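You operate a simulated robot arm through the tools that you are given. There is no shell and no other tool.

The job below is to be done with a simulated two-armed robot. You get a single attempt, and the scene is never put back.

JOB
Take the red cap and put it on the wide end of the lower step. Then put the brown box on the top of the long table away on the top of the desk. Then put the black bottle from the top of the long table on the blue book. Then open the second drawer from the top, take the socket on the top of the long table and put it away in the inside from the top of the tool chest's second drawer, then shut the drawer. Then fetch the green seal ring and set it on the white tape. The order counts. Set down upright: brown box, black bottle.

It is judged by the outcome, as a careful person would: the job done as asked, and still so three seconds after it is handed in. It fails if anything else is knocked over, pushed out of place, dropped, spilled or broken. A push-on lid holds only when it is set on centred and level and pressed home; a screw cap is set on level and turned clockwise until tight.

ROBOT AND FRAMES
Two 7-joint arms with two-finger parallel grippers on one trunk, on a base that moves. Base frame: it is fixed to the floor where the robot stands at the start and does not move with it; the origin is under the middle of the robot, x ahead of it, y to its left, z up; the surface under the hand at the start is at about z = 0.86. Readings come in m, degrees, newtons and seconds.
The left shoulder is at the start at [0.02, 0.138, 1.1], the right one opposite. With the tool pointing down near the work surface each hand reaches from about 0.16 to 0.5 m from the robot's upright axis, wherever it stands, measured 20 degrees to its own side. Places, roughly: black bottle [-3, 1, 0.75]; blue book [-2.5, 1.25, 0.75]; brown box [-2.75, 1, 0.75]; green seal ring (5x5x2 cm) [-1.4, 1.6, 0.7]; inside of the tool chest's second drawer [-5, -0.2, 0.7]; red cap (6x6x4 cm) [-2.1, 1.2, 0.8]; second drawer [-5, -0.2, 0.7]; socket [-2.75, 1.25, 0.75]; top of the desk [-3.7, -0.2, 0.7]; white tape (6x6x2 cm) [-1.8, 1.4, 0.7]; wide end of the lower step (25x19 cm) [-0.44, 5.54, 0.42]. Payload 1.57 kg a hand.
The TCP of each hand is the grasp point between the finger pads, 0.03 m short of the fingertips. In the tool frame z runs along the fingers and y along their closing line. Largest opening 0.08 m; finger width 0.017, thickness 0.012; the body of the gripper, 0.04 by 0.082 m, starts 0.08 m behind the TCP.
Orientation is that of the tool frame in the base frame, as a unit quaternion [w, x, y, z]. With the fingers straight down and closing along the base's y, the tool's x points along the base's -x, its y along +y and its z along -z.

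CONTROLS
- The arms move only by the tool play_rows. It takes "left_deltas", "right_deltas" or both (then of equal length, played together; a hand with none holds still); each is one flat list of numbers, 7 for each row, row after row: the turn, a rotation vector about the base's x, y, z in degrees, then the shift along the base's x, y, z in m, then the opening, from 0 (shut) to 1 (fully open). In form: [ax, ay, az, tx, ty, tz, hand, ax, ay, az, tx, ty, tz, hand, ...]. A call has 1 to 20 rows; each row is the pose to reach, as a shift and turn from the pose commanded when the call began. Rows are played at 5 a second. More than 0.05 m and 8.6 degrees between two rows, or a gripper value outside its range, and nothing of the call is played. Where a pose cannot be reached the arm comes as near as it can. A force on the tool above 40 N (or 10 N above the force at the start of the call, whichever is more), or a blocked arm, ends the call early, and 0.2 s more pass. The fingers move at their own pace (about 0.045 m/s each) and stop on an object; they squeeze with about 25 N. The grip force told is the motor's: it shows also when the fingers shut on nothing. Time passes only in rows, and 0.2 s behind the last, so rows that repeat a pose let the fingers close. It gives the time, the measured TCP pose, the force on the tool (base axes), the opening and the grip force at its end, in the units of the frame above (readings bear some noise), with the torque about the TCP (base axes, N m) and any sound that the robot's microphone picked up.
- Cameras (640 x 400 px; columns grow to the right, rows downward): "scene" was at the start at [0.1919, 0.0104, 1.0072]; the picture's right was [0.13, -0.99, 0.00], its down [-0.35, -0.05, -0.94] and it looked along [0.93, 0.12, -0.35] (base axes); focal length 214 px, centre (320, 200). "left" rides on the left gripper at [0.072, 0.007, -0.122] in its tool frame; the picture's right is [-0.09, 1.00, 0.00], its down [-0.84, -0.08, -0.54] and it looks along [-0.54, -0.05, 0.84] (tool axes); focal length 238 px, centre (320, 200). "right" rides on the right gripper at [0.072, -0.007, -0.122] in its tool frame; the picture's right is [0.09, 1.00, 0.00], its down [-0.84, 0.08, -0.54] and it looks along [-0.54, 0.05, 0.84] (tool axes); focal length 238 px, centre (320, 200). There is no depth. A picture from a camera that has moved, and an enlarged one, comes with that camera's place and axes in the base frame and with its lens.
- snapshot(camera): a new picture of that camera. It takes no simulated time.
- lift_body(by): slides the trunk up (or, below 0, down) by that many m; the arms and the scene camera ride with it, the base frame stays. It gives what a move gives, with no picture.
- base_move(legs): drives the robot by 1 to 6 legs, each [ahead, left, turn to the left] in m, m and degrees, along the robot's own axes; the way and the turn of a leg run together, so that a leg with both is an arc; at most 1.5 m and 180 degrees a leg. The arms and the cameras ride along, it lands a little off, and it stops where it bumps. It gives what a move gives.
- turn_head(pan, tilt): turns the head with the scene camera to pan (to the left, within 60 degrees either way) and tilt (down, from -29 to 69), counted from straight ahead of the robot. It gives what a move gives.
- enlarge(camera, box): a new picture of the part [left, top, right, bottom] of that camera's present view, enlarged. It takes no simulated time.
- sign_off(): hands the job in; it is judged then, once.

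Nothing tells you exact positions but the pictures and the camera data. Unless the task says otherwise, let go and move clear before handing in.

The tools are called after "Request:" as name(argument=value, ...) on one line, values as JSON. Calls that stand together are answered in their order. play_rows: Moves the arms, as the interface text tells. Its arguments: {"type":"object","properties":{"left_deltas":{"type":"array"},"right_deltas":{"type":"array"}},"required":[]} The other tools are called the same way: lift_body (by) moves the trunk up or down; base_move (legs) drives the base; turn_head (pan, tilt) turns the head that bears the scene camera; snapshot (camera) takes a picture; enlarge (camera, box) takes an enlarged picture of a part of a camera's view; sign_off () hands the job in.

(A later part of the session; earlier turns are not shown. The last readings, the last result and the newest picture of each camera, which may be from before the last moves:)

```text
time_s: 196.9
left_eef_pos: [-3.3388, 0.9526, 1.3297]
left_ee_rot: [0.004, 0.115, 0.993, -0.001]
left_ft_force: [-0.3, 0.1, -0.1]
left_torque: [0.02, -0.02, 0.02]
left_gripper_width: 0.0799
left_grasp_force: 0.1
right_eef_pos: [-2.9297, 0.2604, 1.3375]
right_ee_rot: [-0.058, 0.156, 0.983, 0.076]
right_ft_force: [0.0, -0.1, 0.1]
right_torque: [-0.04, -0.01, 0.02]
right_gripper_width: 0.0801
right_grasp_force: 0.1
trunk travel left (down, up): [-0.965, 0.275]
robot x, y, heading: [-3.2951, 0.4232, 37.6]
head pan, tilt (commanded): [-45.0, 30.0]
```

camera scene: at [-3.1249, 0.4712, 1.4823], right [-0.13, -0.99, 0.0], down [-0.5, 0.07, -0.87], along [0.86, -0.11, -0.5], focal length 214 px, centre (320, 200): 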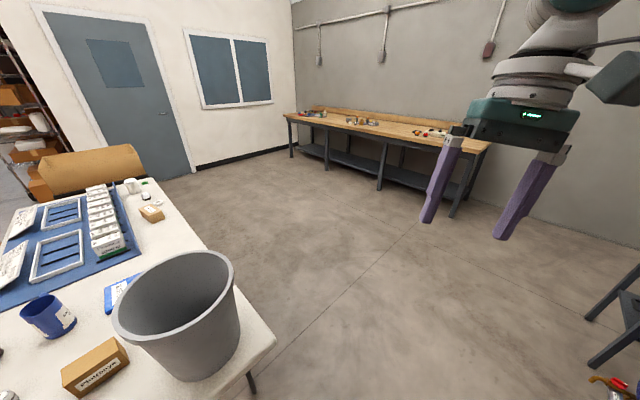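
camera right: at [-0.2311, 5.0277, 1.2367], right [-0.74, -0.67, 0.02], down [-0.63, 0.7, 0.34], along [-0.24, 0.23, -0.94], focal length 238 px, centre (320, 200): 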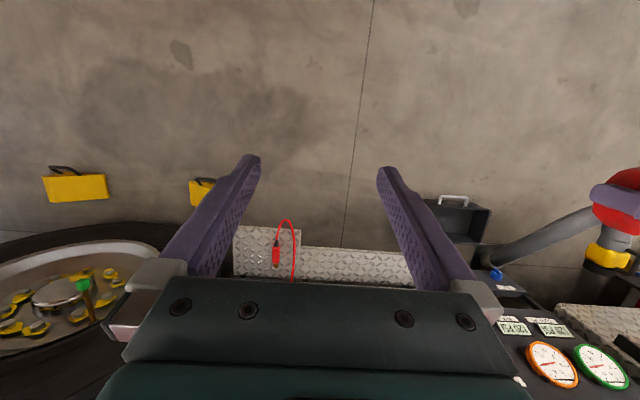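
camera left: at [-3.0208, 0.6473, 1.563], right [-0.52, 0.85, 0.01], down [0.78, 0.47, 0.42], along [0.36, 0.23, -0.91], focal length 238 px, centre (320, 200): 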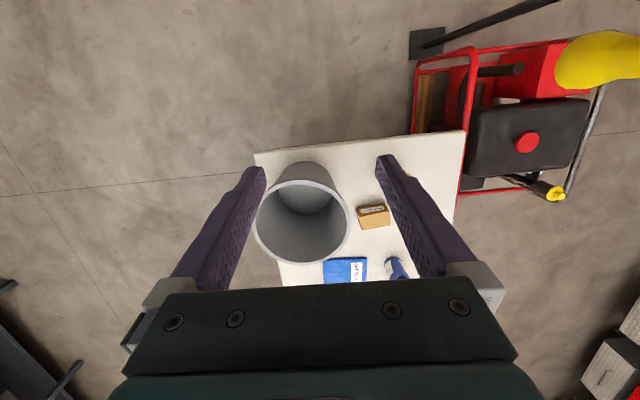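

That pose is reached exactly, so the plan works. I'll turn 50° right and move in so the left hand, held high, comes over the box, then check.

Request:
base_move(legs=[[0, 0, -50], [0.128, 0.262, 0]])

Request:
turn_head(pan=50, tilt=50)

Request:
snapshot(camera="scene")

Request:
snapshot(camera="left")

```text
time_s: 201.2
left_eef_pos: [-2.7249, 1.0166, 1.3297]
left_ee_rot: [0.001, 0.53, 0.848, -0.003]
left_ft_force: [-0.3, 0.2, 0.2]
left_torque: [-0.02, -0.01, 0.0]
left_gripper_width: 0.0802
left_grasp_force: 0.0
right_eef_pos: [-3.0051, 0.2655, 1.3368]
right_ee_rot: [-0.021, 0.563, 0.821, 0.093]
right_ft_force: [-0.7, -0.1, -0.5]
right_torque: [0.02, 0.0, 0.02]
right_gripper_width: 0.0799
right_grasp_force: 0.1
trunk travel left (down, up): [-0.965, 0.275]
robot x, y, heading: [-3.1124, 0.6491, -13.4]
head pan, tilt (commanded): [-45.0, 30.0]
```

```text
time_s: 202.9
left_eef_pos: [-2.7259, 1.0173, 1.3295]
left_ee_rot: [0.002, 0.531, 0.847, -0.005]
left_ft_force: [-0.1, 0.3, 0.6]
left_torque: [-0.02, 0.0, -0.01]
left_gripper_width: 0.0801
left_grasp_force: 0.1
right_eef_pos: [-3.0039, 0.2656, 1.3353]
right_ee_rot: [-0.022, 0.562, 0.821, 0.095]
right_ft_force: [-0.3, -0.7, -0.5]
right_torque: [0.02, -0.01, -0.03]
right_gripper_width: 0.08
right_grasp_force: 0.0
trunk travel left (down, up): [-0.965, 0.275]
robot x, y, heading: [-3.1051, 0.6499, -13.4]
head pan, tilt (commanded): [50.0, 50.0]
```

```text
taken
camera scene: at [-2.9483, 0.6702, 1.4528], right [0.6, -0.8, 0.0], down [-0.62, -0.46, -0.64], along [0.52, 0.38, -0.77], focal length 214 px, centre (320, 200)
```

scene: 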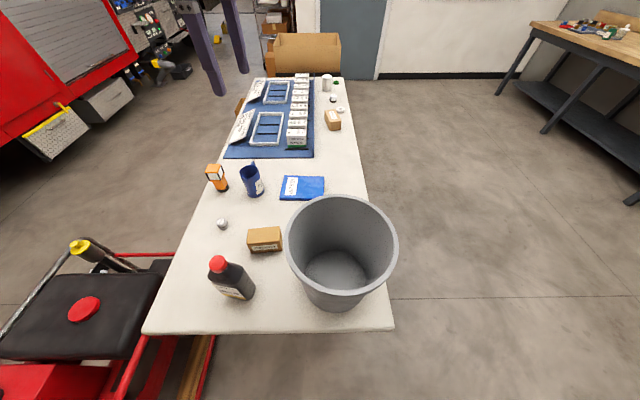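

```text
taken
camera left: at [-2.7514, 1.0836, 1.452], right [0.94, 0.35, 0.0], down [0.3, -0.78, 0.55], along [0.19, -0.51, -0.84], focal length 238 px, centre (320, 200)
```

left: 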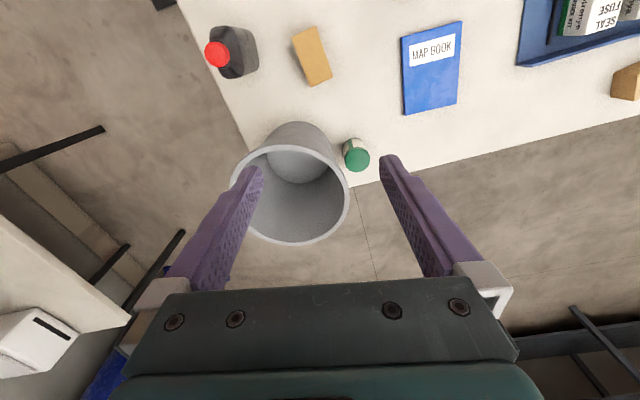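

The box, bottle and socket are in plain view now. I'll enlarge to get accurate positions.

Request:
enlarge(camera="scene", box=[190, 200, 310, 275])

Request:
enlarge(camera="left", box=[180, 0, 340, 100])

```text
5.33 times, centred on (250, 238) of scene
camera zoom: at [-2.9483, 0.6702, 1.4528], right [0.6, -0.8, 0.0], down [-0.62, -0.46, -0.64], along [0.52, 0.38, -0.77], focal length 1144 px, centre (693, 0)
```

zoom: 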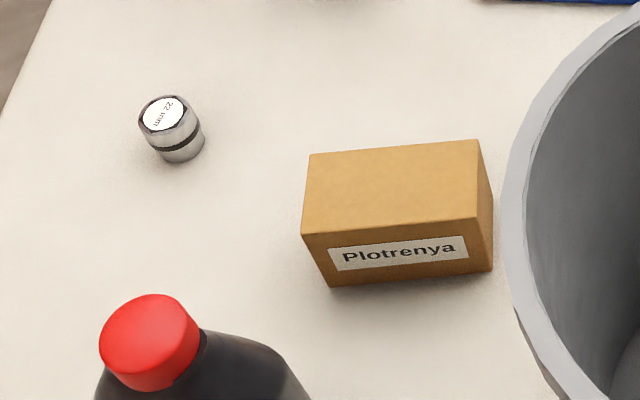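

```text
4.00 times, centred on (260, 50) of left
camera zoom: at [-2.7514, 1.0836, 1.452], right [0.94, 0.35, 0.0], down [0.3, -0.78, 0.55], along [0.19, -0.51, -0.84], focal length 953 px, centre (560, 800)
```

zoom: 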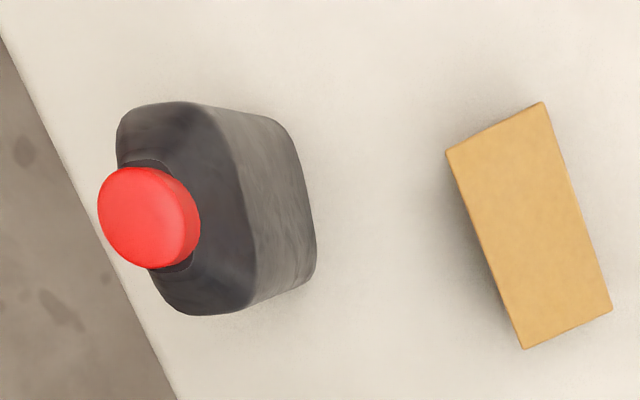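

The box centre is (-2.758, 1.057) with its short axis at heading 43°. I'll align the left hand over it and start lowering the trunk.

Request:
play_rows(left_deltas=[0, 0, 6, -0.011, 0.013, 0, 1, 0, 0, 12, -0.022, 0.026, 0, 1, 0, 0, 17, -0.032, 0.0397, 0, 1, 0, 0, 17, -0.032, 0.0397, 0, 1])

Request:
lift_body(by=-0.35)

Request:
snapshot(camera="left")

Request:
snapshot(camera="scene")

```text
time_s: 203.9
left_eef_pos: [-2.7575, 1.0559, 1.3305]
left_ee_rot: [0.002, 0.399, 0.917, -0.003]
left_ft_force: [0.5, -0.6, -0.2]
left_torque: [0.0, -0.01, 0.02]
left_gripper_width: 0.08
left_grasp_force: 0.1
right_eef_pos: [-3.004, 0.2652, 1.3361]
right_ee_rot: [-0.023, 0.562, 0.822, 0.095]
right_ft_force: [0.1, 0.0, 0.1]
right_torque: [-0.02, 0.0, 0.0]
right_gripper_width: 0.0801
right_grasp_force: 0.1
trunk travel left (down, up): [-0.965, 0.275]
robot x, y, heading: [-3.1066, 0.651, -13.2]
head pan, tilt (commanded): [50.0, 50.0]
```

```text
time_s: 207.3
left_eef_pos: [-2.7581, 1.0561, 0.9795]
left_ee_rot: [0.002, 0.4, 0.916, -0.003]
left_ft_force: [0.1, -0.5, 0.4]
left_torque: [0.02, 0.01, -0.02]
left_gripper_width: 0.0802
left_grasp_force: 0.0
right_eef_pos: [-3.0029, 0.2652, 0.9853]
right_ee_rot: [-0.022, 0.561, 0.822, 0.095]
right_ft_force: [0.1, -0.9, 0.3]
right_torque: [0.01, 0.02, 0.0]
right_gripper_width: 0.08
right_grasp_force: 0.1
trunk travel left (down, up): [-0.615, 0.625]
robot x, y, heading: [-3.107, 0.6505, -13.7]
head pan, tilt (commanded): [50.0, 50.0]
```

```text
taken
camera left: at [-2.8023, 1.1124, 1.1023], right [0.79, 0.61, 0.0], down [0.51, -0.66, 0.55], along [0.33, -0.43, -0.84], focal length 238 px, centre (320, 200)
```

left: 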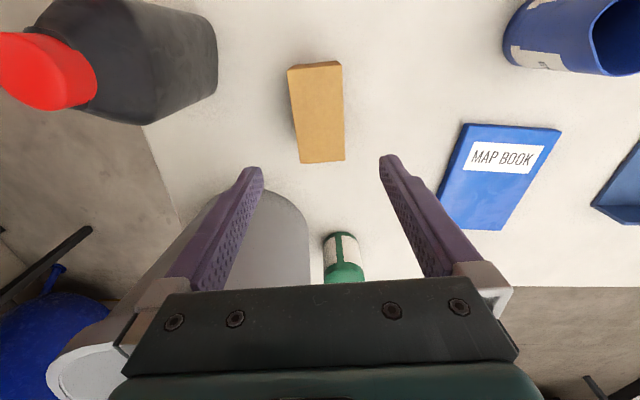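

```text
taken
camera scene: at [-2.9483, 0.6703, 1.1028], right [0.6, -0.8, 0.0], down [-0.62, -0.46, -0.64], along [0.52, 0.38, -0.77], focal length 214 px, centre (320, 200)
```

scene: 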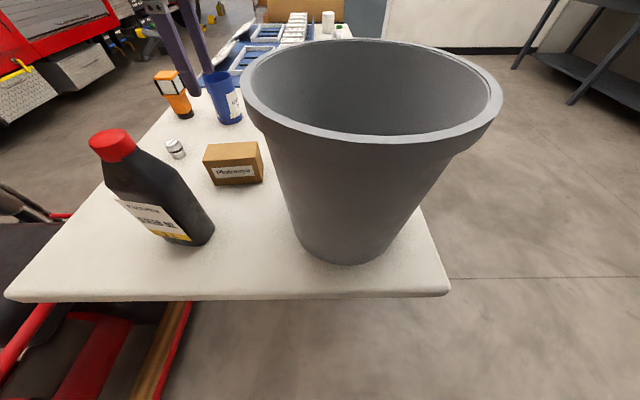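

The hand is centred over the box and aligned with it. I'll lower the trunk further.

Request:
lift_body(by=-0.12)

Request:
snapshot(camera="left")

Request:
turn_head(pan=58, tilt=30)

Request:
snapshot(camera="scene")

```text
time_s: 208.8
left_eef_pos: [-2.7585, 1.057, 0.8604]
left_ee_rot: [0.003, 0.4, 0.917, -0.003]
left_ft_force: [0.4, 0.0, -0.5]
left_torque: [0.01, 0.03, 0.02]
left_gripper_width: 0.0805
left_grasp_force: 0.1
right_eef_pos: [-3.0041, 0.266, 0.8672]
right_ee_rot: [-0.022, 0.562, 0.821, 0.095]
right_ft_force: [0.2, -0.5, -0.3]
right_torque: [-0.01, 0.02, 0.01]
right_gripper_width: 0.0804
right_grasp_force: 0.1
trunk travel left (down, up): [-0.495, 0.745]
robot x, y, heading: [-3.1051, 0.6504, -13.6]
head pan, tilt (commanded): [50.0, 50.0]
```

```text
taken
camera left: at [-2.8022, 1.1124, 0.9823], right [0.79, 0.61, 0.0], down [0.51, -0.66, 0.55], along [0.33, -0.43, -0.84], focal length 238 px, centre (320, 200)
```

left: 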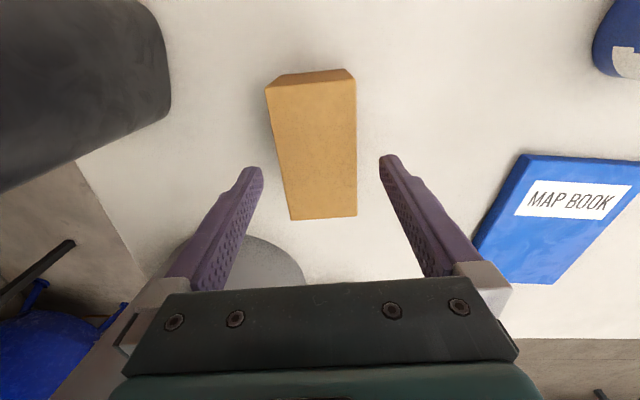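

```text
time_s: 209.7
left_eef_pos: [-2.7572, 1.0562, 0.8595]
left_ee_rot: [0.003, 0.399, 0.917, -0.004]
left_ft_force: [-0.8, 0.3, 0.4]
left_torque: [0.0, 0.01, 0.0]
left_gripper_width: 0.0802
left_grasp_force: 0.2
right_eef_pos: [-3.0051, 0.2651, 0.866]
right_ee_rot: [-0.022, 0.562, 0.821, 0.095]
right_ft_force: [-0.2, -0.9, 0.4]
right_torque: [0.02, 0.02, 0.01]
right_gripper_width: 0.0799
right_grasp_force: 0.0
trunk travel left (down, up): [-0.495, 0.745]
robot x, y, heading: [-3.1069, 0.6485, -13.3]
head pan, tilt (commanded): [58.0, 30.0]
```

```text
taken
camera scene: at [-2.9458, 0.6878, 1.0122], right [0.7, -0.71, 0.0], down [-0.36, -0.35, -0.87], along [0.62, 0.61, -0.5], focal length 214 px, centre (320, 200)
```

scene: 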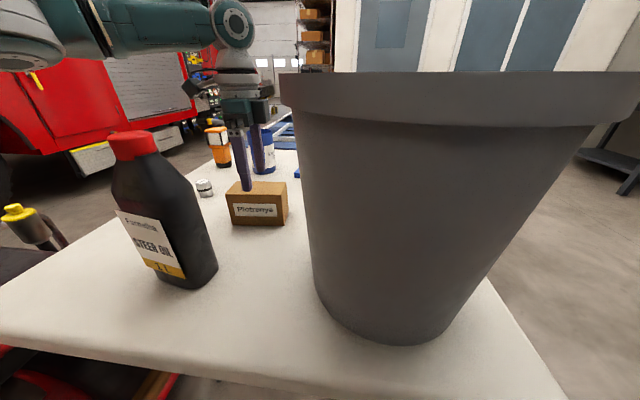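

The fingers straddle the box and the forearm is well above the bottle. I'll lower the last 8 cm and close the gripper.

Request:
lift_body(by=-0.08)

Request:
play_rows(left_deltas=[0, 0, 0, 0, -0.003, 0, 1, 0, 0, 0, 0, -0.003, 0, 0.7, 0, 0, 0, 0, -0.003, 0, 0.4, 0, 0, 0, 0, -0.003, 0, 0.4, 0, 0, 0, 0, -0.003, 0, 0.4])

Request:
snapshot(camera="scene")

Request:
snapshot(camera="left")

```text
time_s: 210.8
left_eef_pos: [-2.7581, 1.0556, 0.7798]
left_ee_rot: [0.002, 0.399, 0.917, -0.003]
left_ft_force: [0.1, -0.4, -0.3]
left_torque: [0.0, 0.02, 0.0]
left_gripper_width: 0.08
left_grasp_force: 0.0
right_eef_pos: [-3.0037, 0.265, 0.7856]
right_ee_rot: [-0.022, 0.563, 0.821, 0.094]
right_ft_force: [-0.3, -0.5, -0.3]
right_torque: [-0.01, 0.03, 0.0]
right_gripper_width: 0.0802
right_grasp_force: 0.0
trunk travel left (down, up): [-0.415, 0.825]
robot x, y, heading: [-3.1069, 0.6484, -13.5]
head pan, tilt (commanded): [58.0, 30.0]
```

```text
time_s: 212.0
left_eef_pos: [-2.7575, 1.0528, 0.7807]
left_ee_rot: [0.003, 0.4, 0.917, -0.003]
left_ft_force: [-0.6, 0.0, 0.8]
left_torque: [0.11, 0.04, -0.01]
left_gripper_width: 0.0599
left_grasp_force: 25.8
right_eef_pos: [-3.0046, 0.2661, 0.7856]
right_ee_rot: [-0.022, 0.561, 0.822, 0.095]
right_ft_force: [-0.6, -0.1, -0.1]
right_torque: [0.01, -0.01, 0.01]
right_gripper_width: 0.0798
right_grasp_force: 0.0
trunk travel left (down, up): [-0.415, 0.825]
robot x, y, heading: [-3.1106, 0.6454, -13.4]
head pan, tilt (commanded): [58.0, 30.0]
```

```text
taken
camera scene: at [-2.9457, 0.6879, 0.9323], right [0.7, -0.71, 0.0], down [-0.36, -0.35, -0.87], along [0.62, 0.61, -0.5], focal length 214 px, centre (320, 200)
```

scene: 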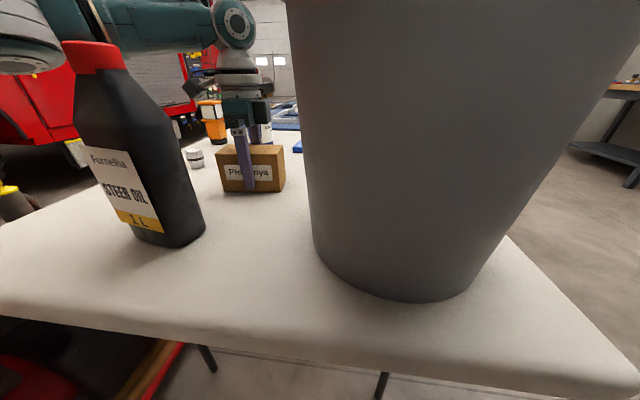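

```text
taken
camera left: at [-2.8024, 1.109, 0.9024], right [0.79, 0.61, 0.0], down [0.51, -0.66, 0.55], along [0.33, -0.43, -0.84], focal length 238 px, centre (320, 200)
```

left: 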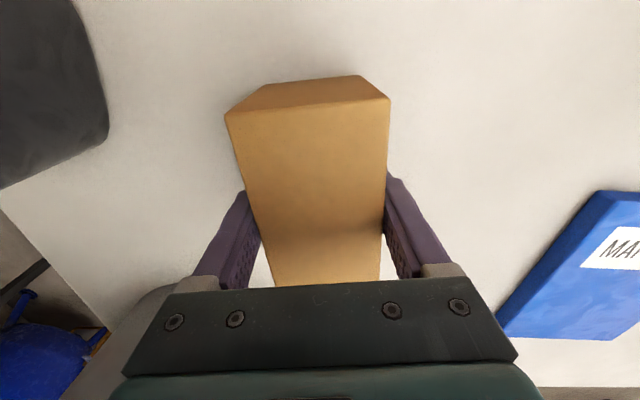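

The box is gripped at 6 cm width. I'll lift straight up with the trunk and check it.

Request:
lift_body(by=0.4)

Request:
snapshot(camera="left")

Request:
base_move(legs=[[-0.128, -0.262, 0]])

Request:
snapshot(camera="scene")

```text
time_s: 215.8
left_eef_pos: [-2.7592, 1.0526, 1.18]
left_ee_rot: [0.003, 0.4, 0.917, -0.002]
left_ft_force: [0.9, -1.1, -2.6]
left_torque: [0.0, 0.0, 0.02]
left_gripper_width: 0.06
left_grasp_force: 25.3
right_eef_pos: [-3.0043, 0.2654, 1.1856]
right_ee_rot: [-0.022, 0.562, 0.821, 0.095]
right_ft_force: [-0.5, -0.1, 0.3]
right_torque: [-0.03, 0.0, -0.02]
right_gripper_width: 0.0801
right_grasp_force: 0.0
trunk travel left (down, up): [-0.815, 0.425]
robot x, y, heading: [-3.1061, 0.6486, -13.4]
head pan, tilt (commanded): [58.0, 30.0]
```

```text
taken
camera left: at [-2.8025, 1.1089, 1.3022], right [0.79, 0.61, 0.0], down [0.51, -0.66, 0.55], along [0.33, -0.43, -0.84], focal length 238 px, centre (320, 200)
```

left: 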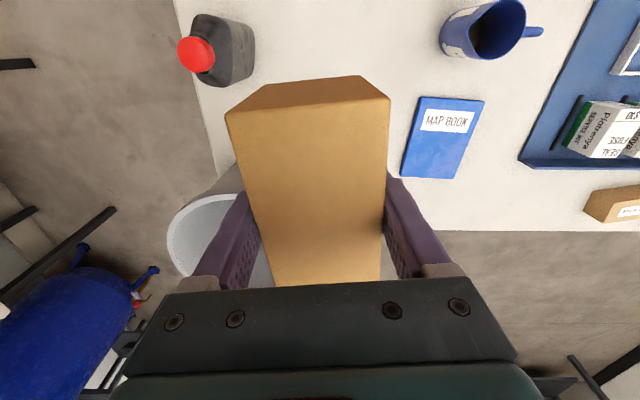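

```text
time_s: 217.9
left_eef_pos: [-2.9426, 0.8283, 1.1807]
left_ee_rot: [0.003, 0.399, 0.917, -0.003]
left_ft_force: [0.0, -0.4, -0.7]
left_torque: [-0.02, 0.01, -0.03]
left_gripper_width: 0.0599
left_grasp_force: 24.8
right_eef_pos: [-3.1881, 0.0403, 1.1873]
right_ee_rot: [-0.021, 0.561, 0.822, 0.094]
right_ft_force: [-0.3, 0.1, -0.3]
right_torque: [-0.03, -0.01, -0.04]
right_gripper_width: 0.0801
right_grasp_force: 0.1
trunk travel left (down, up): [-0.815, 0.425]
robot x, y, heading: [-3.2939, 0.4214, -13.3]
head pan, tilt (commanded): [58.0, 30.0]
```

```text
taken
camera scene: at [-3.1301, 0.4631, 1.3323], right [0.7, -0.71, 0.0], down [-0.36, -0.35, -0.87], along [0.62, 0.61, -0.5], focal length 214 px, centre (320, 200)
```

scene: 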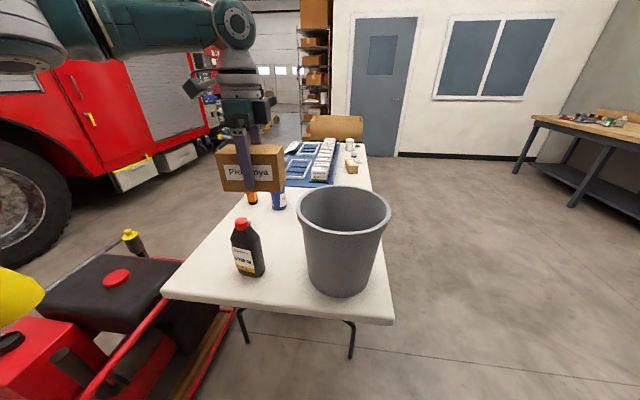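

The box is held and clear of the bucket and bottle. I'll bring both hands back to the front, then turn right to face the desk.

Request:
play_rows(left_deltas=[0, 0, 3.8, 0.004, -0.0393, 0, 0.4, 0, 0, 7.6, 0.008, -0.0786, 0, 0.4, 0, 0, 11.4, 0.012, -0.1179, 0, 0.4, 0, 0, 15.2, 0.016, -0.1572, 0, 0.4, 0, 0, 19, 0.02, -0.1965, 0, 0.4, 0, 0, 22.8, 0.024, -0.2358, 0, 0.4, 0, 0, 26.6, 0.028, -0.2751, 0, 0.4, 0, 0, 30.4, 0.032, -0.3144, 0, 0.4, 0, 0, 34, 0.036, -0.3537, 0, 0.4], right_deltas=[-1.45, -0.16, 6.9, 0.0187, 0.021, 0, 1, -2.9, -0.32, 13.8, 0.0374, 0.042, 0, 1, -4.35, -0.48, 20.7, 0.0561, 0.063, 0, 1, -5.8, -0.64, 27.6, 0.0748, 0.084, 0, 1, -7.25, -0.8, 34.5, 0.0935, 0.105, 0, 1, -8.7, -0.96, 41.4, 0.1122, 0.126, 0, 1, -10.15, -1.12, 48.3, 0.1309, 0.147, 0, 1, -11.6, -1.3, 55.1, 0.15, 0.168, 0, 1, -11.6, -1.3, 55.1, 0.15, 0.168, 0, 1])

Request:
base_move(legs=[[0, 0, -129]])

Request:
turn_head(pan=0, tilt=40)

Request:
snapshot(camera="scene")

```text
time_s: 219.9
left_eef_pos: [-2.9072, 0.4727, 1.1824]
left_ee_rot: [0.003, 0.112, 0.994, -0.001]
left_ft_force: [0.1, 0.4, -1.8]
left_torque: [-0.01, 0.01, 0.03]
left_gripper_width: 0.0595
left_grasp_force: 24.6
right_eef_pos: [-3.0345, 0.2082, 1.1861]
right_ee_rot: [0.002, 0.117, 0.993, -0.001]
right_ft_force: [0.2, 0.3, 0.4]
right_torque: [-0.04, 0.02, -0.02]
right_gripper_width: 0.0798
right_grasp_force: 0.1
trunk travel left (down, up): [-0.815, 0.425]
robot x, y, heading: [-3.2903, 0.4267, -13.0]
head pan, tilt (commanded): [58.0, 30.0]
```

```text
time_s: 225.6
left_eef_pos: [-3.5012, 0.0989, 1.1808]
left_ee_rot: [-0.001, 0.948, 0.318, -0.004]
left_ft_force: [0.2, -0.3, -1.3]
left_torque: [-0.03, 0.0, 0.0]
left_gripper_width: 0.0596
left_grasp_force: 24.6
right_eef_pos: [-3.6213, 0.3665, 1.1861]
right_ee_rot: [0.0, 0.949, 0.316, -0.001]
right_ft_force: [-0.1, -0.9, 0.6]
right_torque: [-0.03, 0.0, -0.02]
right_gripper_width: 0.0799
right_grasp_force: 0.0
trunk travel left (down, up): [-0.815, 0.425]
robot x, y, heading: [-3.293, 0.4257, -143.0]
head pan, tilt (commanded): [58.0, 30.0]
```

```text
time_s: 226.9
left_eef_pos: [-3.5011, 0.0992, 1.1811]
left_ee_rot: [0.0, 0.948, 0.318, -0.004]
left_ft_force: [0.0, 0.4, -1.3]
left_torque: [0.02, -0.03, -0.01]
left_gripper_width: 0.0596
left_grasp_force: 24.8
right_eef_pos: [-3.6232, 0.3666, 1.1856]
right_ee_rot: [0.0, 0.949, 0.316, -0.001]
right_ft_force: [0.4, 0.1, 0.1]
right_torque: [0.01, -0.03, -0.02]
right_gripper_width: 0.0801
right_grasp_force: 0.1
trunk travel left (down, up): [-0.815, 0.425]
robot x, y, heading: [-3.2905, 0.4243, -143.4]
head pan, tilt (commanded): [0.0, 40.0]
```

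```text
taken
camera scene: at [-3.4395, 0.3119, 1.3169], right [-0.6, 0.8, 0.0], down [0.51, 0.39, -0.77], along [-0.61, -0.46, -0.64], focal length 214 px, centre (320, 200)
```

scene: 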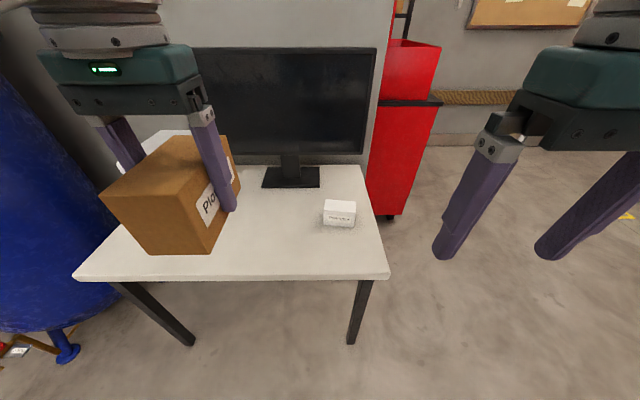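

The desk's front middle is free, between the left edge and the small white box. I'll move in so the left hand can set the box down around (-3.70, -0.20).

Request:
base_move(legs=[[0.28, 0.117, 0]])

Request:
lift_body(by=-0.26)

Request:
turn_head(pan=10, tilt=45)

Request:
snapshot(camera="scene")

Request:
snapshot(camera="left")

```text
time_s: 229.0
left_eef_pos: [-3.6593, -0.1625, 1.1821]
left_ee_rot: [-0.001, 0.949, 0.315, -0.004]
left_ft_force: [-0.1, -0.1, -1.2]
left_torque: [0.02, -0.04, -0.01]
left_gripper_width: 0.0598
left_grasp_force: 24.6
right_eef_pos: [-3.7792, 0.1047, 1.1839]
right_ee_rot: [0.001, 0.95, 0.312, -0.001]
right_ft_force: [0.9, 0.5, -0.6]
right_torque: [-0.03, 0.02, 0.0]
right_gripper_width: 0.08
right_grasp_force: 0.0
trunk travel left (down, up): [-0.815, 0.425]
robot x, y, heading: [-3.4436, 0.1597, -143.6]
head pan, tilt (commanded): [0.0, 40.0]
```

```text
time_s: 231.7
left_eef_pos: [-3.6593, -0.1625, 0.9216]
left_ee_rot: [-0.001, 0.949, 0.315, -0.004]
left_ft_force: [0.6, 0.0, -1.0]
left_torque: [0.0, -0.02, 0.03]
left_gripper_width: 0.0597
left_grasp_force: 25.2
right_eef_pos: [-3.7781, 0.105, 0.9253]
right_ee_rot: [-0.001, 0.95, 0.312, -0.001]
right_ft_force: [0.9, 0.1, 0.2]
right_torque: [-0.01, -0.02, -0.01]
right_gripper_width: 0.0804
right_grasp_force: 0.1
trunk travel left (down, up): [-0.555, 0.685]
robot x, y, heading: [-3.4498, 0.1612, -143.6]
head pan, tilt (commanded): [0.0, 40.0]
```

```text
time_s: 232.4
left_eef_pos: [-3.6593, -0.1632, 0.9213]
left_ee_rot: [0.0, 0.949, 0.315, -0.003]
left_ft_force: [0.0, -0.4, -1.0]
left_torque: [-0.03, -0.01, -0.01]
left_gripper_width: 0.0599
left_grasp_force: 25.0
right_eef_pos: [-3.7816, 0.1058, 0.925]
right_ee_rot: [0.001, 0.95, 0.312, -0.001]
right_ft_force: [-0.5, -0.5, 0.2]
right_torque: [-0.02, 0.0, 0.0]
right_gripper_width: 0.0803
right_grasp_force: 0.1
trunk travel left (down, up): [-0.555, 0.685]
robot x, y, heading: [-3.4481, 0.163, -143.7]
head pan, tilt (commanded): [10.0, 45.0]
```

```text
taken
camera scene: at [-3.5848, 0.0413, 1.0497], right [-0.72, 0.69, 0.0], down [0.49, 0.51, -0.71], along [-0.49, -0.51, -0.71], focal length 214 px, centre (320, 200)
```

scene: 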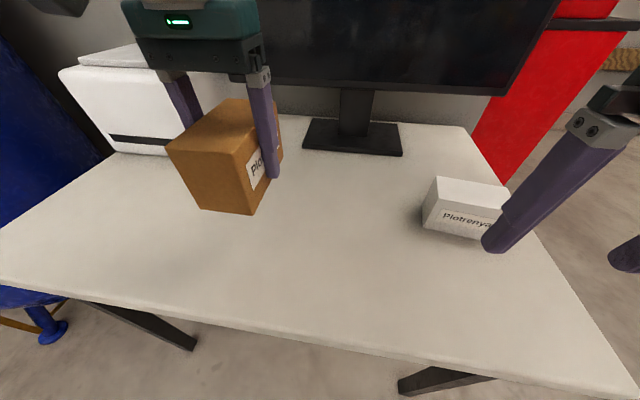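

```text
taken
camera left: at [-3.5969, -0.1272, 1.0439], right [0.52, -0.85, 0.0], down [-0.71, -0.44, 0.55], along [-0.47, -0.28, -0.84], focal length 238 px, centre (320, 200)
```

left: 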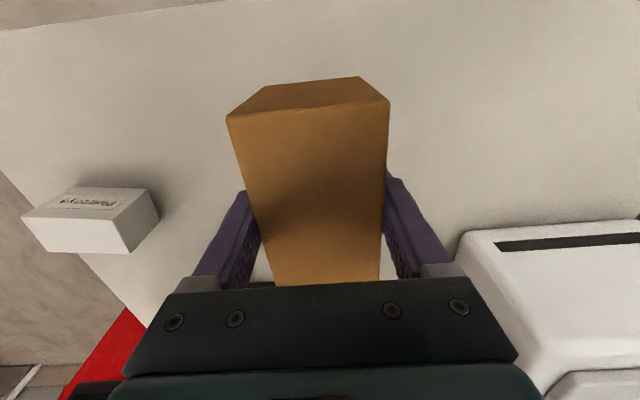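

The box is over the free desk area and clear of the printer, monitor and white box. I'll move it slightly further in and lower it most of the way.

Request:
play_rows(left_deltas=[0, 0, 0, -0.02, -0.015, -0.02, 0.4, 0, 0, 0, -0.04, -0.03, -0.04, 0.4, 0, 0, 0, -0.04, -0.03, -0.08, 0.4, 0, 0, 0, -0.04, -0.03, -0.115, 0.4, 0, 0, 0, -0.04, -0.03, -0.115, 0.4])

Request:
snapshot(camera="scene")

```text
time_s: 233.6
left_eef_pos: [-3.701, -0.1931, 0.8078]
left_ee_rot: [0.0, 0.949, 0.315, -0.003]
left_ft_force: [0.1, -0.2, -1.9]
left_torque: [-0.02, 0.0, -0.01]
left_gripper_width: 0.0597
left_grasp_force: 24.8
right_eef_pos: [-3.7793, 0.1047, 0.925]
right_ee_rot: [0.0, 0.95, 0.311, -0.001]
right_ft_force: [-0.2, 0.5, -0.7]
right_torque: [0.05, 0.0, 0.01]
right_gripper_width: 0.0799
right_grasp_force: 0.0
trunk travel left (down, up): [-0.555, 0.685]
robot x, y, heading: [-3.4475, 0.1622, -143.7]
head pan, tilt (commanded): [10.0, 45.0]
```

```text
taken
camera scene: at [-3.5847, 0.0413, 1.0497], right [-0.72, 0.69, 0.0], down [0.49, 0.51, -0.71], along [-0.49, -0.51, -0.71], focal length 214 px, centre (320, 200)
```

scene: 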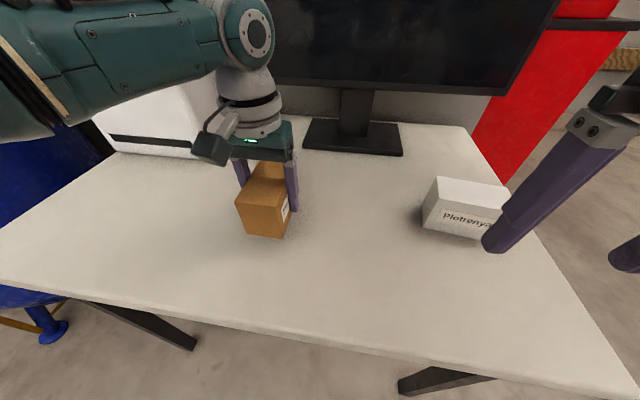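

Request:
play_rows(left_deltas=[0, 0, 0, 0, 0, -0.006, 0.4, 0, 0, 0, 0, 0, -0.012, 0.4, 0, 0, 0, 0, 0, -0.016, 0.4, 0, 0, 0, 0, 0, -0.016, 0.4])

Request:
snapshot(camera="scene")

```text
time_s: 234.6
left_eef_pos: [-3.7014, -0.1922, 0.7924]
left_ee_rot: [-0.001, 0.949, 0.315, -0.004]
left_ft_force: [-0.6, -0.1, -1.0]
left_torque: [-0.03, 0.02, -0.02]
left_gripper_width: 0.0595
left_grasp_force: 24.9
right_eef_pos: [-3.7788, 0.1056, 0.9253]
right_ee_rot: [0.0, 0.95, 0.312, -0.001]
right_ft_force: [-0.7, -0.9, -0.3]
right_torque: [-0.04, 0.02, 0.0]
right_gripper_width: 0.0799
right_grasp_force: 0.0
trunk travel left (down, up): [-0.555, 0.685]
robot x, y, heading: [-3.4505, 0.1605, -143.8]
head pan, tilt (commanded): [10.0, 45.0]
```

```text
taken
camera scene: at [-3.5847, 0.0413, 1.0497], right [-0.72, 0.69, 0.0], down [0.49, 0.51, -0.71], along [-0.49, -0.51, -0.71], focal length 214 px, centre (320, 200)
```

scene: 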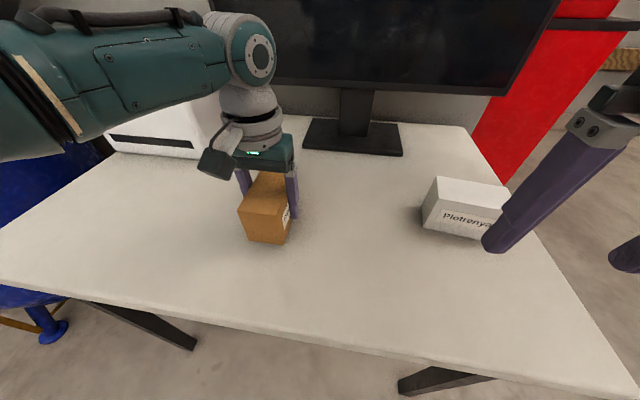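

Request:
play_rows(left_deltas=[0, 0, 0, 0, 0, -0.004, 0.4, 0, 0, 0, 0, 0, -0.008, 0.4, 0, 0, 0, 0, 0, -0.008, 0.4])

Request:
play_rows(left_deltas=[0, 0, 0, 0, 0, -0.004, 0.4, 0, 0, 0, 0, 0, -0.008, 0.4, 0, 0, 0, 0, 0, -0.008, 0.4])

```text
time_s: 235.4
left_eef_pos: [-3.7002, -0.1934, 0.7835]
left_ee_rot: [0.0, 0.949, 0.314, -0.002]
left_ft_force: [0.9, 0.2, -1.2]
left_torque: [0.0, 0.01, -0.02]
left_gripper_width: 0.06
left_grasp_force: 25.2
right_eef_pos: [-3.7797, 0.1058, 0.9259]
right_ee_rot: [0.0, 0.95, 0.312, -0.001]
right_ft_force: [0.5, 0.4, 0.0]
right_torque: [-0.01, 0.02, -0.01]
right_gripper_width: 0.0799
right_grasp_force: 0.1
trunk travel left (down, up): [-0.555, 0.685]
robot x, y, heading: [-3.4527, 0.1619, -143.7]
head pan, tilt (commanded): [10.0, 45.0]
```

```text
time_s: 236.2
left_eef_pos: [-3.7012, -0.1949, 0.7758]
left_ee_rot: [-0.001, 0.949, 0.315, -0.006]
left_ft_force: [1.5, 1.3, 18.9]
left_torque: [-0.64, -0.13, 0.04]
left_gripper_width: 0.0598
left_grasp_force: 25.2
right_eef_pos: [-3.7798, 0.1053, 0.9255]
right_ee_rot: [0.0, 0.95, 0.313, -0.001]
right_ft_force: [0.3, 0.3, -0.3]
right_torque: [-0.01, -0.01, 0.0]
right_gripper_width: 0.0801
right_grasp_force: 0.0
trunk travel left (down, up): [-0.555, 0.685]
robot x, y, heading: [-3.4493, 0.1602, -143.5]
head pan, tilt (commanded): [10.0, 45.0]
```

Contact is felt: the box is on the desk. I'll ease up slightly, release, and rise straight up.

Request:
play_rows(left_deltas=[0, 0, 0, 0, 0, 0.003, 0.4, 0, 0, 0, 0, 0, 0.003, 0.4])

Request:
play_rows(left_deltas=[0, 0, 0, 0, 0, 0, 0.85, 0, 0, 0, 0, 0, 0, 1, 0, 0, 0, 0, 0, 0, 1, 0, 0, 0, 0, 0, 0.02, 1, 0, 0, 0, 0, 0, 0.06, 1, 0, 0, 0, 0, 0, 0.1, 1, 0, 0, 0, 0, 0, 0.14, 1])

Request:
snapshot(camera="scene")

Request:
snapshot(camera="left")

```text
time_s: 236.8
left_eef_pos: [-3.6969, -0.1904, 0.7754]
left_ee_rot: [-0.001, 0.949, 0.314, -0.002]
left_ft_force: [0.1, -0.5, -2.5]
left_torque: [0.03, 0.02, 0.01]
left_gripper_width: 0.06
left_grasp_force: 24.9
right_eef_pos: [-3.7784, 0.1068, 0.9256]
right_ee_rot: [0.0, 0.95, 0.312, -0.001]
right_ft_force: [0.3, 0.1, 0.0]
right_torque: [0.02, -0.02, 0.01]
right_gripper_width: 0.0799
right_grasp_force: 0.2
trunk travel left (down, up): [-0.555, 0.685]
robot x, y, heading: [-3.4468, 0.1601, -143.5]
head pan, tilt (commanded): [10.0, 45.0]
```

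```text
time_s: 238.4
left_eef_pos: [-3.6988, -0.1923, 0.9188]
left_ee_rot: [0.0, 0.949, 0.315, -0.003]
left_ft_force: [0.0, 0.1, 0.6]
left_torque: [0.0, -0.02, -0.02]
left_gripper_width: 0.08
left_grasp_force: 0.0
right_eef_pos: [-3.7798, 0.1059, 0.9244]
right_ee_rot: [0.0, 0.95, 0.312, -0.001]
right_ft_force: [0.4, 0.1, -0.5]
right_torque: [0.0, 0.04, 0.01]
right_gripper_width: 0.08
right_grasp_force: 0.1
trunk travel left (down, up): [-0.555, 0.685]
robot x, y, heading: [-3.4467, 0.1572, -143.4]
head pan, tilt (commanded): [10.0, 45.0]
```

```text
taken
camera scene: at [-3.5848, 0.0407, 1.0497], right [-0.72, 0.69, 0.0], down [0.49, 0.51, -0.71], along [-0.49, -0.51, -0.71], focal length 214 px, centre (320, 200)
```

scene: 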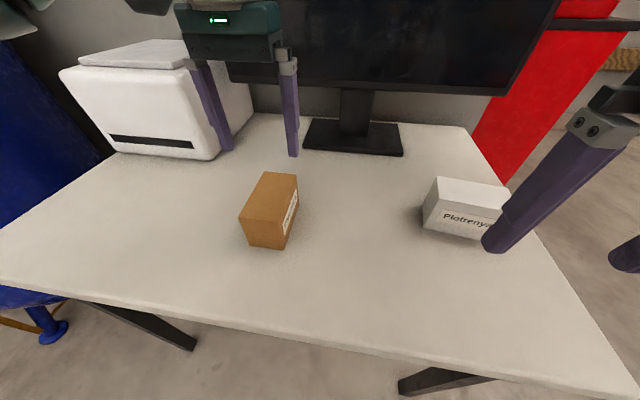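

```text
taken
camera left: at [-3.637, -0.1572, 1.0406], right [0.52, -0.85, 0.0], down [-0.71, -0.44, 0.55], along [-0.47, -0.28, -0.84], focal length 238 px, centre (320, 200)
```

left: 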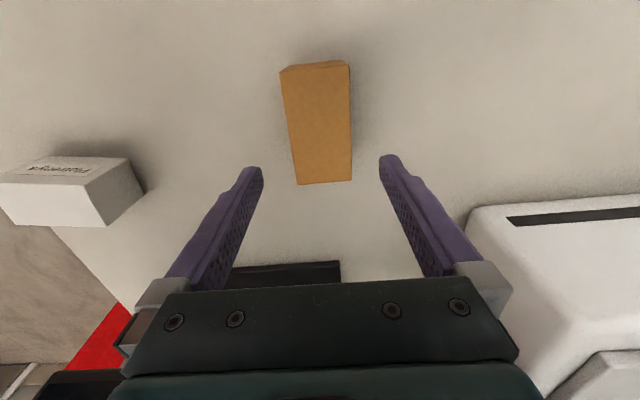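

The brown box stands upright on the desk and step two is done. Next is the black bottle, which I'll take from the left end the same way. I'll rise, back off, and turn with the left arm out to the side.

Request:
lift_body(by=0.4)

Request:
base_move(legs=[[-0.28, 0, 0], [0, 0, 131]])

Request:
play_rows(left_deltas=[0, 0, -6.5, -0.0117, 0.04, 0, 1, 0, 0, -13, -0.0234, 0.08, 0, 1, 0, 0, -19.5, -0.0351, 0.12, 0, 1, 0, 0, -26, -0.0468, 0.16, 0, 1, 0, 0, -32.5, -0.0585, 0.2, 0, 1, 0, 0, -39, -0.0702, 0.24, 0, 1, 0, 0, -45.5, -0.0819, 0.28, 0, 1, 0, 0, -52, -0.0936, 0.32, 0, 1])

Request:
turn_head(pan=50, tilt=45)

Request:
snapshot(camera="scene")

```text
time_s: 242.2
left_eef_pos: [-3.7002, -0.1924, 1.3187]
left_ee_rot: [0.0, 0.949, 0.315, -0.003]
left_ft_force: [0.4, -0.5, 0.0]
left_torque: [0.0, 0.01, 0.01]
left_gripper_width: 0.0801
left_grasp_force: 0.1
right_eef_pos: [-3.7793, 0.1062, 1.3257]
right_ee_rot: [0.0, 0.95, 0.312, -0.001]
right_ft_force: [0.4, -0.4, -0.3]
right_torque: [0.03, -0.03, -0.01]
right_gripper_width: 0.0799
right_grasp_force: 0.0
trunk travel left (down, up): [-0.955, 0.285]
robot x, y, heading: [-3.4437, 0.1628, -143.7]
head pan, tilt (commanded): [10.0, 45.0]
```

```text
time_s: 249.6
left_eef_pos: [-2.786, 0.364, 1.3178]
left_ee_rot: [0.003, 0.117, 0.993, -0.001]
left_ft_force: [-0.1, 0.7, 0.0]
left_torque: [-0.03, -0.02, -0.01]
left_gripper_width: 0.0801
left_grasp_force: 0.0
right_eef_pos: [-2.9642, 0.1119, 1.3269]
right_ee_rot: [0.002, 0.121, 0.993, -0.001]
right_ft_force: [0.0, 1.2, -0.3]
right_torque: [0.01, 0.02, 0.0]
right_gripper_width: 0.0801
right_grasp_force: 0.1
trunk travel left (down, up): [-0.955, 0.285]
robot x, y, heading: [-3.2196, 0.3325, -14.0]
head pan, tilt (commanded): [10.0, 45.0]
```

```text
time_s: 251.4
left_eef_pos: [-2.8793, 0.6818, 1.3158]
left_ee_rot: [0.002, 0.542, 0.841, -0.003]
left_ft_force: [0.0, -0.3, 0.3]
left_torque: [0.02, 0.01, 0.01]
left_gripper_width: 0.0798
left_grasp_force: 0.1
right_eef_pos: [-2.9643, 0.113, 1.3245]
right_ee_rot: [0.0, 0.121, 0.993, 0.0]
right_ft_force: [-0.5, 0.3, -0.5]
right_torque: [0.01, -0.01, 0.02]
right_gripper_width: 0.08
right_grasp_force: 0.1
trunk travel left (down, up): [-0.955, 0.285]
robot x, y, heading: [-3.2193, 0.33, -13.6]
head pan, tilt (commanded): [10.0, 45.0]
```

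```text
time_s: 252.4
left_eef_pos: [-2.881, 0.6808, 1.3158]
left_ee_rot: [0.002, 0.541, 0.841, -0.003]
left_ft_force: [-0.1, 0.3, -1.4]
left_torque: [0.01, -0.04, 0.03]
left_gripper_width: 0.0801
left_grasp_force: 0.1
right_eef_pos: [-2.9636, 0.112, 1.3251]
right_ee_rot: [0.001, 0.12, 0.993, 0.0]
right_ft_force: [0.6, 0.5, 0.5]
right_torque: [0.04, 0.05, 0.0]
right_gripper_width: 0.0799
right_grasp_force: 0.1
trunk travel left (down, up): [-0.955, 0.285]
robot x, y, heading: [-3.2175, 0.329, -13.8]
head pan, tilt (commanded): [50.0, 45.0]
```

```text
taken
camera scene: at [-3.0565, 0.3527, 1.4497], right [0.59, -0.81, 0.0], down [-0.57, -0.42, -0.71], along [0.57, 0.42, -0.71], focal length 214 px, centre (320, 200)
```

scene: 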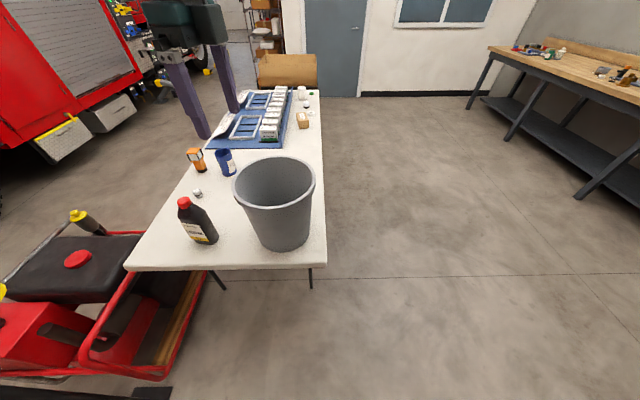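

I want to be sure the overhead hose is clear of my left arm before moving in, so I'll turn a little left and look at it.

Request:
base_move(legs=[[0, 0, 20]])

Request:
turn_head(pan=60, tilt=10)

Request:
snapshot(camera="scene")

```text
time_s: 253.9
left_eef_pos: [-3.0226, 0.7778, 1.3166]
left_ee_rot: [0.002, 0.385, 0.923, -0.001]
left_ft_force: [-0.3, 0.6, 0.3]
left_torque: [0.0, 0.02, -0.01]
left_gripper_width: 0.0799
left_grasp_force: 0.0
right_eef_pos: [-2.9056, 0.2129, 1.3248]
right_ee_rot: [0.001, -0.055, 0.998, -0.001]
right_ft_force: [0.3, 0.5, 0.8]
right_torque: [0.01, 0.0, 0.01]
right_gripper_width: 0.0798
right_grasp_force: 0.1
trunk travel left (down, up): [-0.955, 0.285]
robot x, y, heading: [-3.2208, 0.3304, 6.6]
head pan, tilt (commanded): [50.0, 45.0]
```

```text
time_s: 254.9
left_eef_pos: [-3.0217, 0.7771, 1.3169]
left_ee_rot: [0.002, 0.385, 0.923, -0.001]
left_ft_force: [0.1, -0.7, -0.6]
left_torque: [0.03, -0.02, -0.02]
left_gripper_width: 0.0798
left_grasp_force: 0.1
right_eef_pos: [-2.9045, 0.2139, 1.3269]
right_ee_rot: [0.0, -0.056, 0.998, 0.0]
right_ft_force: [-0.3, -0.5, 0.3]
right_torque: [0.0, 0.04, -0.01]
right_gripper_width: 0.08
right_grasp_force: 0.0
trunk travel left (down, up): [-0.955, 0.285]
robot x, y, heading: [-3.2181, 0.3296, 6.5]
head pan, tilt (commanded): [60.0, 10.0]
```

```text
taken
camera scene: at [-3.0826, 0.4249, 1.5046], right [0.92, -0.4, 0.0], down [-0.07, -0.16, -0.98], along [0.39, 0.9, -0.17], focal length 214 px, centre (320, 200)
```

scene: 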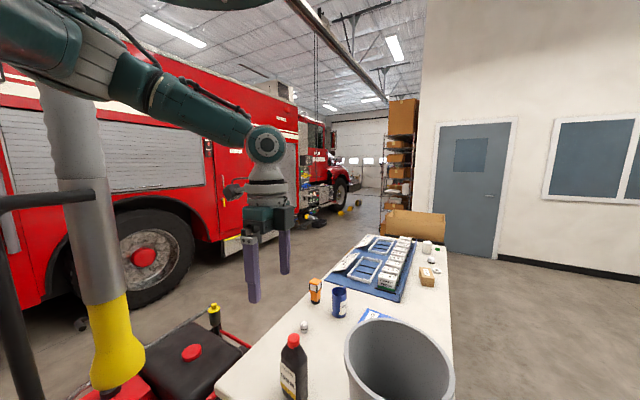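

The hose hangs nearly vertically well to the left of where I'll work, so it is clear. I'll turn back and slide in so the left hand comes over the bottle.

Request:
base_move(legs=[[0, 0, -20.2], [-0.12, 0.305, 0]])

Request:
turn_head(pan=55, tilt=45)

Request:
snapshot(camera="left")

Request:
snapshot(camera="scene")

```text
time_s: 258.2
left_eef_pos: [-2.9308, 1.0127, 1.3165]
left_ee_rot: [0.002, 0.537, 0.844, -0.003]
left_ft_force: [-0.4, 0.1, 0.9]
left_torque: [0.0, -0.01, -0.02]
left_gripper_width: 0.0799
left_grasp_force: 0.0
right_eef_pos: [-3.0086, 0.4407, 1.3248]
right_ee_rot: [0.002, 0.115, 0.993, 0.001]
right_ft_force: [-0.3, 0.1, 0.7]
right_torque: [-0.02, 0.02, -0.01]
right_gripper_width: 0.0803
right_grasp_force: 0.2
trunk travel left (down, up): [-0.955, 0.285]
robot x, y, heading: [-3.2662, 0.658, -13.2]
head pan, tilt (commanded): [60.0, 10.0]
```

```text
time_s: 259.2
left_eef_pos: [-2.9299, 1.0127, 1.3165]
left_ee_rot: [0.001, 0.537, 0.844, -0.003]
left_ft_force: [0.5, 1.1, 0.0]
left_torque: [-0.01, 0.02, 0.01]
left_gripper_width: 0.0801
left_grasp_force: 0.1
right_eef_pos: [-3.0085, 0.4416, 1.326]
right_ee_rot: [0.002, 0.115, 0.993, -0.001]
right_ft_force: [-0.8, -0.1, 0.8]
right_torque: [0.04, 0.0, 0.0]
right_gripper_width: 0.0801
right_grasp_force: 0.0
trunk travel left (down, up): [-0.955, 0.285]
robot x, y, heading: [-3.2669, 0.6544, -13.1]
head pan, tilt (commanded): [55.0, 45.0]
```

```text
taken
camera left: at [-2.9547, 1.0791, 1.4386], right [0.94, 0.34, 0.0], down [0.28, -0.79, 0.55], along [0.18, -0.52, -0.84], focal length 238 px, centre (320, 200)
```

left: 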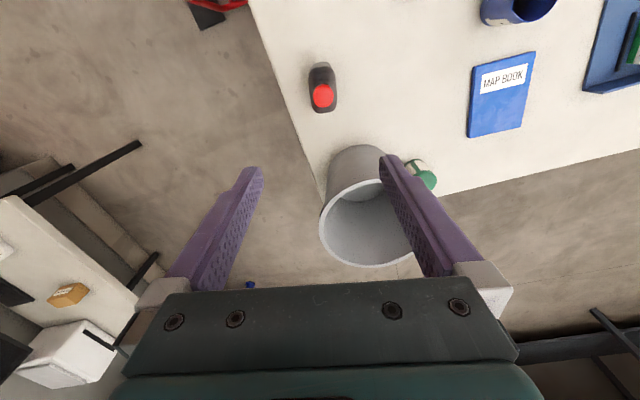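

```text
taken
camera scene: at [-3.1082, 0.6868, 1.4498], right [0.67, -0.75, 0.0], down [-0.53, -0.47, -0.71], along [0.53, 0.47, -0.71], focal length 214 px, centre (320, 200)
```

scene: 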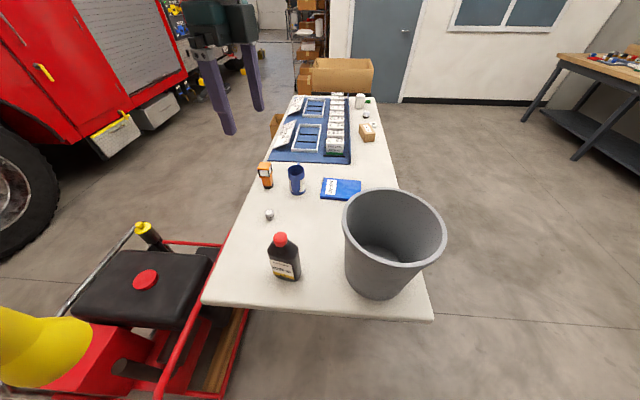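

Request:
enlarge(camera="left", box=[260, 30, 380, 130])

Request:
enlarge(camera="scene", box=[230, 190, 350, 300])

```text
4.00 times, centred on (320, 80) of left
camera zoom: at [-2.9547, 1.0791, 1.4386], right [0.94, 0.34, 0.0], down [0.28, -0.79, 0.55], along [0.18, -0.52, -0.84], focal length 953 px, centre (320, 680)
```

zoom: 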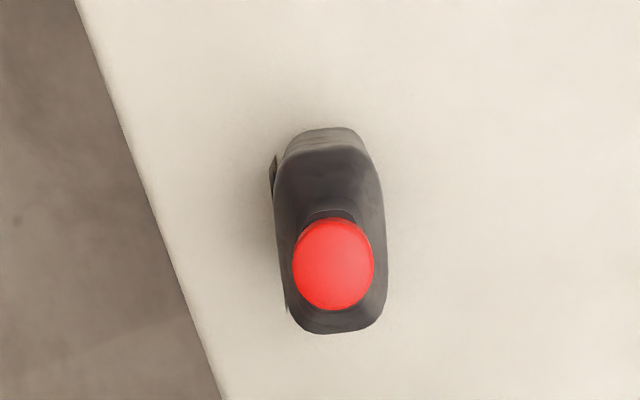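

```text
3.64 times, centred on (290, 245) of scene
camera zoom: at [-3.1082, 0.6868, 1.4498], right [0.67, -0.75, 0.0], down [-0.53, -0.47, -0.71], along [0.53, 0.47, -0.71], focal length 780 px, centre (429, 36)
```

zoom: 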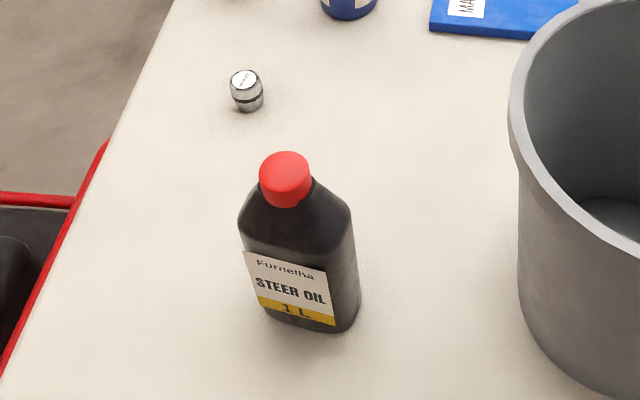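

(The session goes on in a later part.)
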